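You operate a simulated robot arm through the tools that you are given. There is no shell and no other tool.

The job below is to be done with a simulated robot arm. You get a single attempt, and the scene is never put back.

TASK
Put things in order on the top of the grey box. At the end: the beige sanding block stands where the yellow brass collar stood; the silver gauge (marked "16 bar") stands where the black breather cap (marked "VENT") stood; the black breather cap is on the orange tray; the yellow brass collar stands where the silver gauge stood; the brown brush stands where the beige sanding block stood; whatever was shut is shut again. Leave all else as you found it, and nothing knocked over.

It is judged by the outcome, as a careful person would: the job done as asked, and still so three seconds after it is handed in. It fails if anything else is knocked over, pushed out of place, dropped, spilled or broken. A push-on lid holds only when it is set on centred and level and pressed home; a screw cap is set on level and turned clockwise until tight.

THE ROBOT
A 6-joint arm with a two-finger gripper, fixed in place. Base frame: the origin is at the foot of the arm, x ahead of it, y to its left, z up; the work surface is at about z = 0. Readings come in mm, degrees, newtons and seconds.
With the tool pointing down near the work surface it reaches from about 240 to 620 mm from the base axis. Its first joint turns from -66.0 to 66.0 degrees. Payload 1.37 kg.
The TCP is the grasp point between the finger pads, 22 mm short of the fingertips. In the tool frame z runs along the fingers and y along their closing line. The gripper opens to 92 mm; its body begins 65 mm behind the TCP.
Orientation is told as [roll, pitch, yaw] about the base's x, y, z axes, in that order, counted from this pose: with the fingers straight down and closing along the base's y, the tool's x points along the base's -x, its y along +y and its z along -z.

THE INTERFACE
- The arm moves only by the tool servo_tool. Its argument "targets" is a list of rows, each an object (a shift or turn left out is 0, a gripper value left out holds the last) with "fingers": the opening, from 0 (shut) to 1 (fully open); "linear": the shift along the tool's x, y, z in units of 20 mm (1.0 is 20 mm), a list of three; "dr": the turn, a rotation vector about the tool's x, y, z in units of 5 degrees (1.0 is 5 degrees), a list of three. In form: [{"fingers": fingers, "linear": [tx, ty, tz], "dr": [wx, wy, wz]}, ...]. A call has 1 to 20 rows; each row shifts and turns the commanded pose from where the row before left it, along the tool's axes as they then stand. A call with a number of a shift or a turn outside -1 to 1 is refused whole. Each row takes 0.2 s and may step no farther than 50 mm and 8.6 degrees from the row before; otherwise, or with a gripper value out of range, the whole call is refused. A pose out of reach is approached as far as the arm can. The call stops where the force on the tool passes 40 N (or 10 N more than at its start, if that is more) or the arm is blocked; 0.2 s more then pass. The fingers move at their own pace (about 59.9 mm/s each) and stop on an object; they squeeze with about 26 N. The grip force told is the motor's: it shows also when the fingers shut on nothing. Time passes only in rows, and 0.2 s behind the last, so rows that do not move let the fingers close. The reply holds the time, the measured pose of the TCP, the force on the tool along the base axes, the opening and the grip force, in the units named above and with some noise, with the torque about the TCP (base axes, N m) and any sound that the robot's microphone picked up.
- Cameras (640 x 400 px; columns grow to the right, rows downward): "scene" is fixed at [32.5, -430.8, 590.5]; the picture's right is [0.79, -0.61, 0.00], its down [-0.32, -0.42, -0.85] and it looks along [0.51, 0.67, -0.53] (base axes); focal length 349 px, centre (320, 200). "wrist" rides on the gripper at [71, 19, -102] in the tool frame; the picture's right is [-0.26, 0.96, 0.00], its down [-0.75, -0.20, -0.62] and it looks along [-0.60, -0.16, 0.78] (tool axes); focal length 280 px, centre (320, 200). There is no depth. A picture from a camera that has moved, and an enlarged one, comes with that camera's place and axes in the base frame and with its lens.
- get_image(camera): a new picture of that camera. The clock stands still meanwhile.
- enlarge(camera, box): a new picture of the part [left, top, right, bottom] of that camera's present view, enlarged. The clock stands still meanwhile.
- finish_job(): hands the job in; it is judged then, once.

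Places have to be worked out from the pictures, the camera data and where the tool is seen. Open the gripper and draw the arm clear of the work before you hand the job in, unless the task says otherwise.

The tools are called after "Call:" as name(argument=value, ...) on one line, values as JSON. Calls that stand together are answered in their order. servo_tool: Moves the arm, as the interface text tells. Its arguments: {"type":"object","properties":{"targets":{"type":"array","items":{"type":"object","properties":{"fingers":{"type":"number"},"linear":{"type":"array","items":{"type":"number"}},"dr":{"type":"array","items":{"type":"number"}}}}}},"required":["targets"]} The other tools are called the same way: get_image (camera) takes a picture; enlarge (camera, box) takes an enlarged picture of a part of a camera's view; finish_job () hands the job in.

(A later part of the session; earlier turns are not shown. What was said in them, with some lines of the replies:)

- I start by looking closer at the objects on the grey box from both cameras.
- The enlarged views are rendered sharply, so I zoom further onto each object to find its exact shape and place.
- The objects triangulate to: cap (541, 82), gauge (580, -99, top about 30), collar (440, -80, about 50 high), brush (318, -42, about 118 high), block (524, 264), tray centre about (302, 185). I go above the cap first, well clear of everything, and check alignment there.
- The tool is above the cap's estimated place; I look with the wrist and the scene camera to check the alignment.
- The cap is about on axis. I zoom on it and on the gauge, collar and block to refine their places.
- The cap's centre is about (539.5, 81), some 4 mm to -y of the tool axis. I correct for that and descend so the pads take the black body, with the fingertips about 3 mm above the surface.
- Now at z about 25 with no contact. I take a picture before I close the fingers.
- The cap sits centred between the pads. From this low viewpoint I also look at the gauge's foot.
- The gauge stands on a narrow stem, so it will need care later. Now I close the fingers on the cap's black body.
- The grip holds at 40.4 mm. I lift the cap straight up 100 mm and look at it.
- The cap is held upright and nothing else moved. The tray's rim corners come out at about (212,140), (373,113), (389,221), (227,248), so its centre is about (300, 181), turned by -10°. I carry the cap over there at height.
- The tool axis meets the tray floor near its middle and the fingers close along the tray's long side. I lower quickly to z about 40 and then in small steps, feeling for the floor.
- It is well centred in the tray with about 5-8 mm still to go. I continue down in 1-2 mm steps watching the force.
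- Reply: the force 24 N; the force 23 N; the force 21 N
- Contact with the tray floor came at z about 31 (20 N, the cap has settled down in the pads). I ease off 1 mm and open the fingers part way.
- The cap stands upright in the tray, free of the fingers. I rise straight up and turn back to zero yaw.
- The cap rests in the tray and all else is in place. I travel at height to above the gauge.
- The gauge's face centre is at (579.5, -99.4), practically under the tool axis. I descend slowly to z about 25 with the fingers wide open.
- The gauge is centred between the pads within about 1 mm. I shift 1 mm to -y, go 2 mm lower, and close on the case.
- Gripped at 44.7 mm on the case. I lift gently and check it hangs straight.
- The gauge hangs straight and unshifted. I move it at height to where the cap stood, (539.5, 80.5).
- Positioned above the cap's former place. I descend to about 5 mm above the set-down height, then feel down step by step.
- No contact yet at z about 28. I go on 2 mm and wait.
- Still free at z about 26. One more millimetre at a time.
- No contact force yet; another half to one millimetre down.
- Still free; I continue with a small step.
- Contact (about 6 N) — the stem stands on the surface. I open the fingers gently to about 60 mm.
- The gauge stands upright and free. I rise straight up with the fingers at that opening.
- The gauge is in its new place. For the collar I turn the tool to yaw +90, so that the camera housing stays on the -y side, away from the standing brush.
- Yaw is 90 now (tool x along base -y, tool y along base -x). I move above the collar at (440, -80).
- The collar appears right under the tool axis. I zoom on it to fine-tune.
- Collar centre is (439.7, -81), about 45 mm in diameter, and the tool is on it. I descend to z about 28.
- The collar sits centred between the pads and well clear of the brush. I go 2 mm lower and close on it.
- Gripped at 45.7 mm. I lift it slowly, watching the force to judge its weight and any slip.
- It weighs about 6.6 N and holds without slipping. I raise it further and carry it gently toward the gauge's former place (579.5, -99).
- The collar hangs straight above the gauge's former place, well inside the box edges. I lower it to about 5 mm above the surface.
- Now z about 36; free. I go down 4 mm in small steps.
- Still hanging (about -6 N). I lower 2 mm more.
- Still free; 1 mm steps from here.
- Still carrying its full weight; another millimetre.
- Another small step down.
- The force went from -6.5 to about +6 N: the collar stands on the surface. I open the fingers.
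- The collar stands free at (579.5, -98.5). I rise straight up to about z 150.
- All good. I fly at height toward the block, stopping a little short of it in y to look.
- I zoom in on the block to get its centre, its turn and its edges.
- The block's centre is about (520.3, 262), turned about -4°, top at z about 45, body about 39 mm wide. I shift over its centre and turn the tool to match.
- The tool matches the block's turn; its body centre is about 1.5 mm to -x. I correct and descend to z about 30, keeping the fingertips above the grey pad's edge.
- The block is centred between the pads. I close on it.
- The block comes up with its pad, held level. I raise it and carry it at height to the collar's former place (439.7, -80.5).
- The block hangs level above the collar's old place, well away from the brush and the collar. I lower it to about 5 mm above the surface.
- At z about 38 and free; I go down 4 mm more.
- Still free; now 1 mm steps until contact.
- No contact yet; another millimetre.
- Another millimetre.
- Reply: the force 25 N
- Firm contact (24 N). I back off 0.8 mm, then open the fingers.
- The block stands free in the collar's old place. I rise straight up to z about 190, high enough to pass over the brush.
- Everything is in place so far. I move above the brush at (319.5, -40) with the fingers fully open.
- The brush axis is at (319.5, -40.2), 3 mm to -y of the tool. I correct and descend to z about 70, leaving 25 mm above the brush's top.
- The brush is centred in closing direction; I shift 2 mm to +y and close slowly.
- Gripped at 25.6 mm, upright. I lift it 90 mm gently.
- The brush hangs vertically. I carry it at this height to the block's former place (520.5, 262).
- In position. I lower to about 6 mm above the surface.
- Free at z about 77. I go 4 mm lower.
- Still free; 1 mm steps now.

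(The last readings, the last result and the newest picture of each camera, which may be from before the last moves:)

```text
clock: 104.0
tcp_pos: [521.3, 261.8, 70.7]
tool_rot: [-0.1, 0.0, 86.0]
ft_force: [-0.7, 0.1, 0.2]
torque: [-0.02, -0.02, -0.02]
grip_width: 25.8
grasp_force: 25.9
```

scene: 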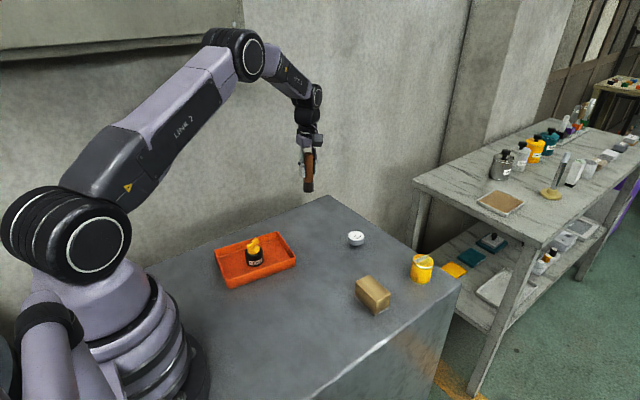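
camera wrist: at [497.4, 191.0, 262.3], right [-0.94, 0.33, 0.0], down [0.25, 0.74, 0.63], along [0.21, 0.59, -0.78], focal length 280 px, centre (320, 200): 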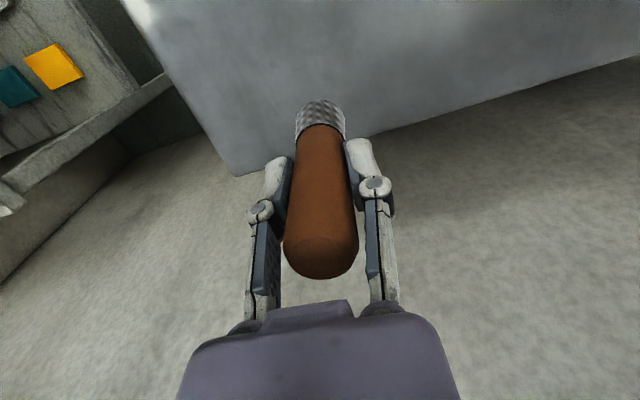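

No contact yet; another millimetre.

Call:
servo_tool(targets=[{"linear": [0, 0, 0.05]}, {"linear": [0, 0, 0]}])

```text
clock: 104.6
tcp_pos: [519.9, 260.2, 70.8]
tool_rot: [-0.1, 0.0, 86.2]
ft_force: [0.1, -0.1, -0.4]
torque: [0.03, -0.01, -0.04]
grip_width: 26.0
grasp_force: 25.8
```

Another small step.

Call:
servo_tool(targets=[{"linear": [0, 0, 0.04]}, {"linear": [0, 0, 0]}])

```text
clock: 105.2
tcp_pos: [519.7, 260.5, 70.8]
tool_rot: [-0.1, 0.0, 86.2]
ft_force: [0.0, -0.4, -0.3]
torque: [-0.01, 0.01, -0.01]
grip_width: 25.9
grasp_force: 26.0
```

Still no contact force; I keep stepping.

Call:
servo_tool(targets=[{"linear": [0, 0, 0.04]}, {"linear": [0, 0, 0]}])

```text
clock: 105.8
tcp_pos: [519.4, 261.1, 69.5]
tool_rot: [0.0, 0.0, 86.2]
ft_force: [0.8, 0.0, 0.3]
torque: [0.0, -0.02, 0.01]
grip_width: 25.6
grasp_force: 26.1
```

Another small step down.

Call:
servo_tool(targets=[{"linear": [0, 0, 0.04]}, {"linear": [0, 0, 0]}])

```text
clock: 106.4
tcp_pos: [520.0, 260.2, 69.2]
tool_rot: [0.0, 0.0, 86.0]
ft_force: [0.4, 0.1, -0.8]
torque: [0.02, 0.01, -0.02]
grip_width: 25.8
grasp_force: 26.2
```

I look closely at the brush's foot and step once more.

Call:
enlarge(camera="scene", box=[280, 170, 340, 230])

Call:
servo_tool(targets=[{"linear": [0, 0, 0.03]}, {"linear": [0, 0, 0]}])

```text
6.67 times, centred on (310, 200) of scene
camera zoom: at [32.5, -430.8, 590.5], right [0.79, -0.61, 0.0], down [-0.32, -0.42, -0.85], along [0.51, 0.67, -0.53], focal length 2325 px, centre (387, 200)
```

zoom: 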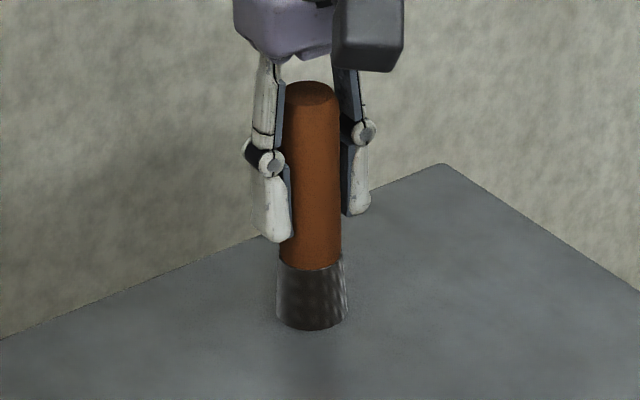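

```text
clock: 107.0
tcp_pos: [520.4, 259.5, 68.8]
tool_rot: [-0.2, 0.0, 86.1]
ft_force: [-0.7, -0.3, 7.9]
torque: [-0.01, 0.1, 0.0]
grip_width: 25.6
grasp_force: 26.1
```

Contact at about 8 N: the brush stands on its bristles. I open the fingers gently.

Call:
servo_tool(targets=[{"fingers": 0.31}, {"fingers": 0.36}, {"fingers": 0.45}, {"fingers": 0.55}, {"fingers": 0.65}, {"fingers": 0.65}])

Call:
enlarge(camera="scene", box=[270, 160, 350, 240])

Call:
get_image(camera="wrist")

```text
clock: 108.4
tcp_pos: [520.5, 260.0, 68.1]
tool_rot: [-0.1, 0.0, 86.1]
ft_force: [0.6, 0.4, 0.4]
torque: [0.0, -0.02, 0.0]
grip_width: 59.6
grasp_force: 0.0
```

```text
5.00 times, centred on (310, 200) of scene
camera zoom: at [32.5, -430.8, 590.5], right [0.79, -0.61, 0.0], down [-0.32, -0.42, -0.85], along [0.51, 0.67, -0.53], focal length 1744 px, centre (370, 200)
```

zoom: 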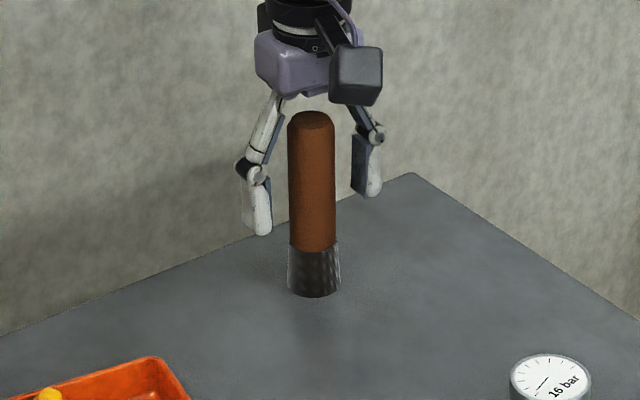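

```text
taken
camera wrist: at [496.2, 191.4, 170.4], right [-0.94, 0.33, 0.0], down [0.25, 0.74, 0.63], along [0.21, 0.59, -0.78], focal length 280 px, centre (320, 200)
```

wrist: 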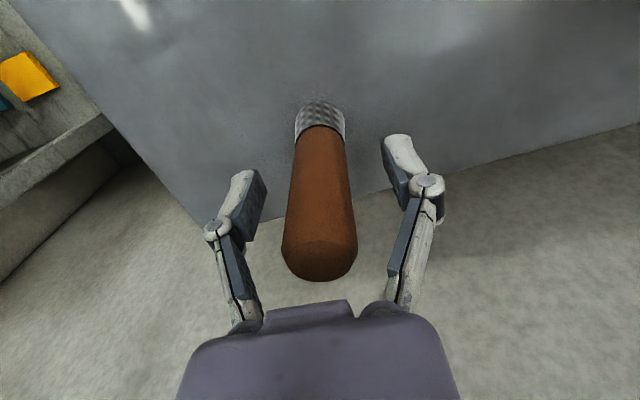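

The brush stands upright and free. I rise straight up until the fingertips are well above it.

Call:
servo_tool(targets=[{"linear": [0, 0, -0.3]}, {"linear": [0, 0, -0.6]}, {"linear": [0, 0, -0.8]}, {"linear": [0, 0, -0.9]}, {"linear": [0, 0, -0.9]}, {"linear": [0, 0, -0.9]}, {"linear": [0, 0, -0.9]}, {"linear": [0, 0, -0.9]}, {"linear": [0, 0, -0.9]}, {"linear": [0, 0, -0.9]}, {"linear": [0, 0, 0]}])

Call:
get_image(camera="scene")

```text
clock: 110.8
tcp_pos: [520.5, 261.7, 226.4]
tool_rot: [0.0, 0.0, 86.0]
ft_force: [-0.7, -1.2, -0.6]
torque: [0.0, 0.01, -0.02]
grip_width: 59.9
grasp_force: 0.1
```

```text
taken
```

scene: 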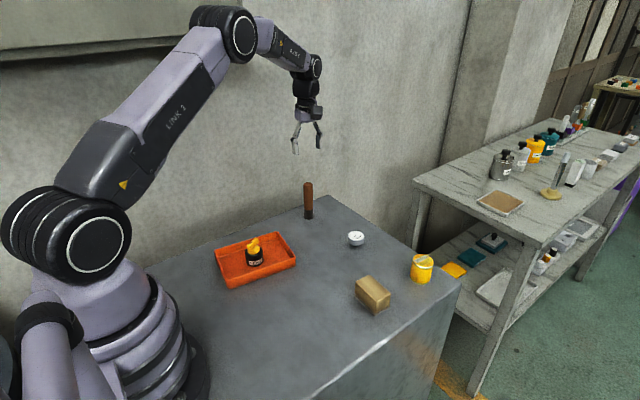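

All the pieces stand in place. I retreat at height toward the start pose with the gripper open, then inspect.

Call:
servo_tool(targets=[{"fingers": 1, "linear": [0.884, 0.324, -0.3]}, {"linear": [0.884, 0.324, -0.3]}, {"linear": [0.884, 0.324, -0.3]}, {"linear": [0.884, 0.324, -0.3]}, {"linear": [0.884, 0.324, -0.3]}, {"linear": [0.884, 0.324, -0.3]}, {"linear": [0.884, 0.324, -0.3]}, {"linear": [0.884, 0.324, -0.3]}, {"linear": [0.884, 0.324, -0.3]}, {"linear": [0.884, 0.324, -0.3]}, {"linear": [0.884, 0.324, -0.3]}, {"linear": [0.884, 0.324, -0.3]}, {"linear": [0.884, 0.324, -0.3]}, {"linear": [0.884, 0.324, -0.3]}, {"linear": [0.884, 0.324, -0.3]}, {"linear": [0, 0, 0]}])

Call:
get_image(camera="scene")

Call:
enlarge(camera="scene", box=[280, 180, 480, 340])

Call:
get_image(camera="wrist")

Call:
enlarge(camera="scene", box=[200, 180, 340, 340])

```text
clock: 114.2
tcp_pos: [402.9, 2.7, 317.1]
tool_rot: [-0.1, 0.1, 86.1]
ft_force: [0.7, 0.5, 0.5]
torque: [0.02, 0.02, 0.01]
grip_width: 92.3
grasp_force: 0.0
```

```text
taken
```

scene: 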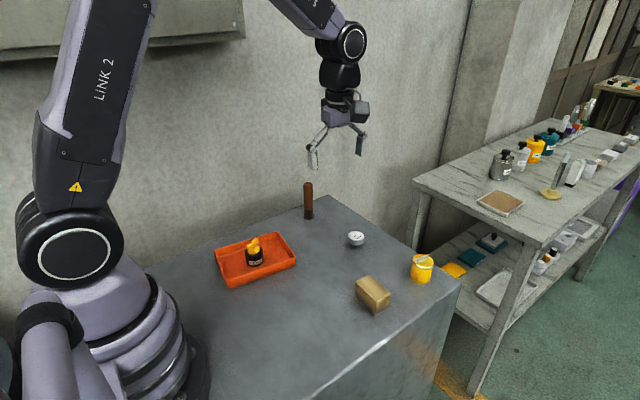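

```text
2.50 times, centred on (380, 260) of scene
camera zoom: at [32.5, -430.8, 590.5], right [0.79, -0.61, 0.0], down [-0.32, -0.42, -0.85], along [0.51, 0.67, -0.53], focal length 872 px, centre (170, 50)
```

zoom: 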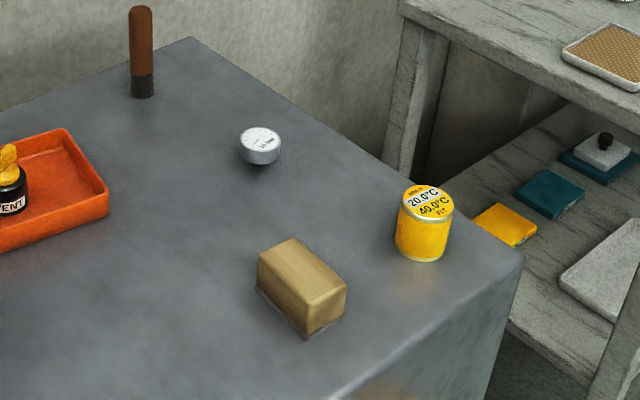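

```text
taken
camera wrist: at [380.0, -65.9, 419.1], right [-0.94, 0.33, 0.0], down [0.25, 0.74, 0.63], along [0.21, 0.59, -0.78], focal length 280 px, centre (320, 200)
```

wrist: 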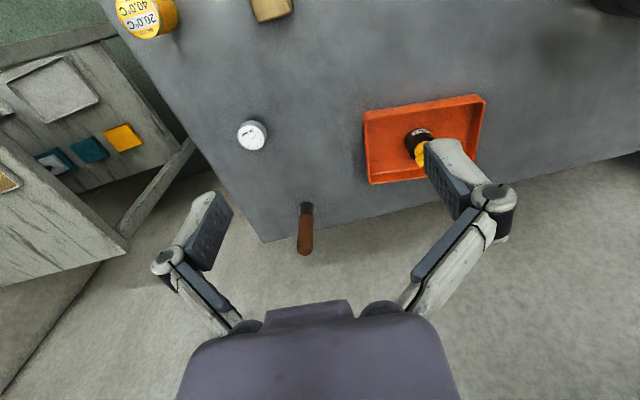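

```text
2.50 times, centred on (270, 260) of scene
camera zoom: at [32.5, -430.8, 590.5], right [0.79, -0.61, 0.0], down [-0.32, -0.42, -0.85], along [0.51, 0.67, -0.53], focal length 872 px, centre (445, 50)
```

zoom: 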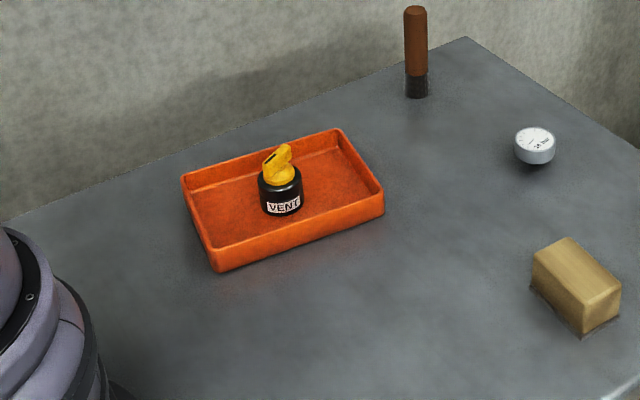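

The final check shows every piece upright in its place: cap in the tray, gauge on the cap's spot, collar on the gauge's spot, block on the collar's spot and brush on the block's spot. The tray is unmoved, nothing was opened, and the arm is clear with the gripper open, so I hand the job in.

Call:
finish_job()

```text
The job is handed in.
```

I made all five moves and handed the job in. In the final pictures every piece was upright in its place.

| Piece | Where it is now |
|---|---|
| Black breather cap | upright on the orange tray, near the middle |
| Silver gauge | where the cap stood |
| Yellow brass collar | where the gauge stood |
| Beige sanding block | where the collar stood |
| Brown brush | where the sanding block stood, upright on its bristles |

By my estimates from the pictures and arm readings, each piece is within a few millimetres of the spot it was meant for. When I set the cap down it met the tray floor at about 20 N and slid slightly in the grip. The tray did not move.

I opened nothing, so there was nothing to shut again. The arm is drawn clear of the work with the gripper open.
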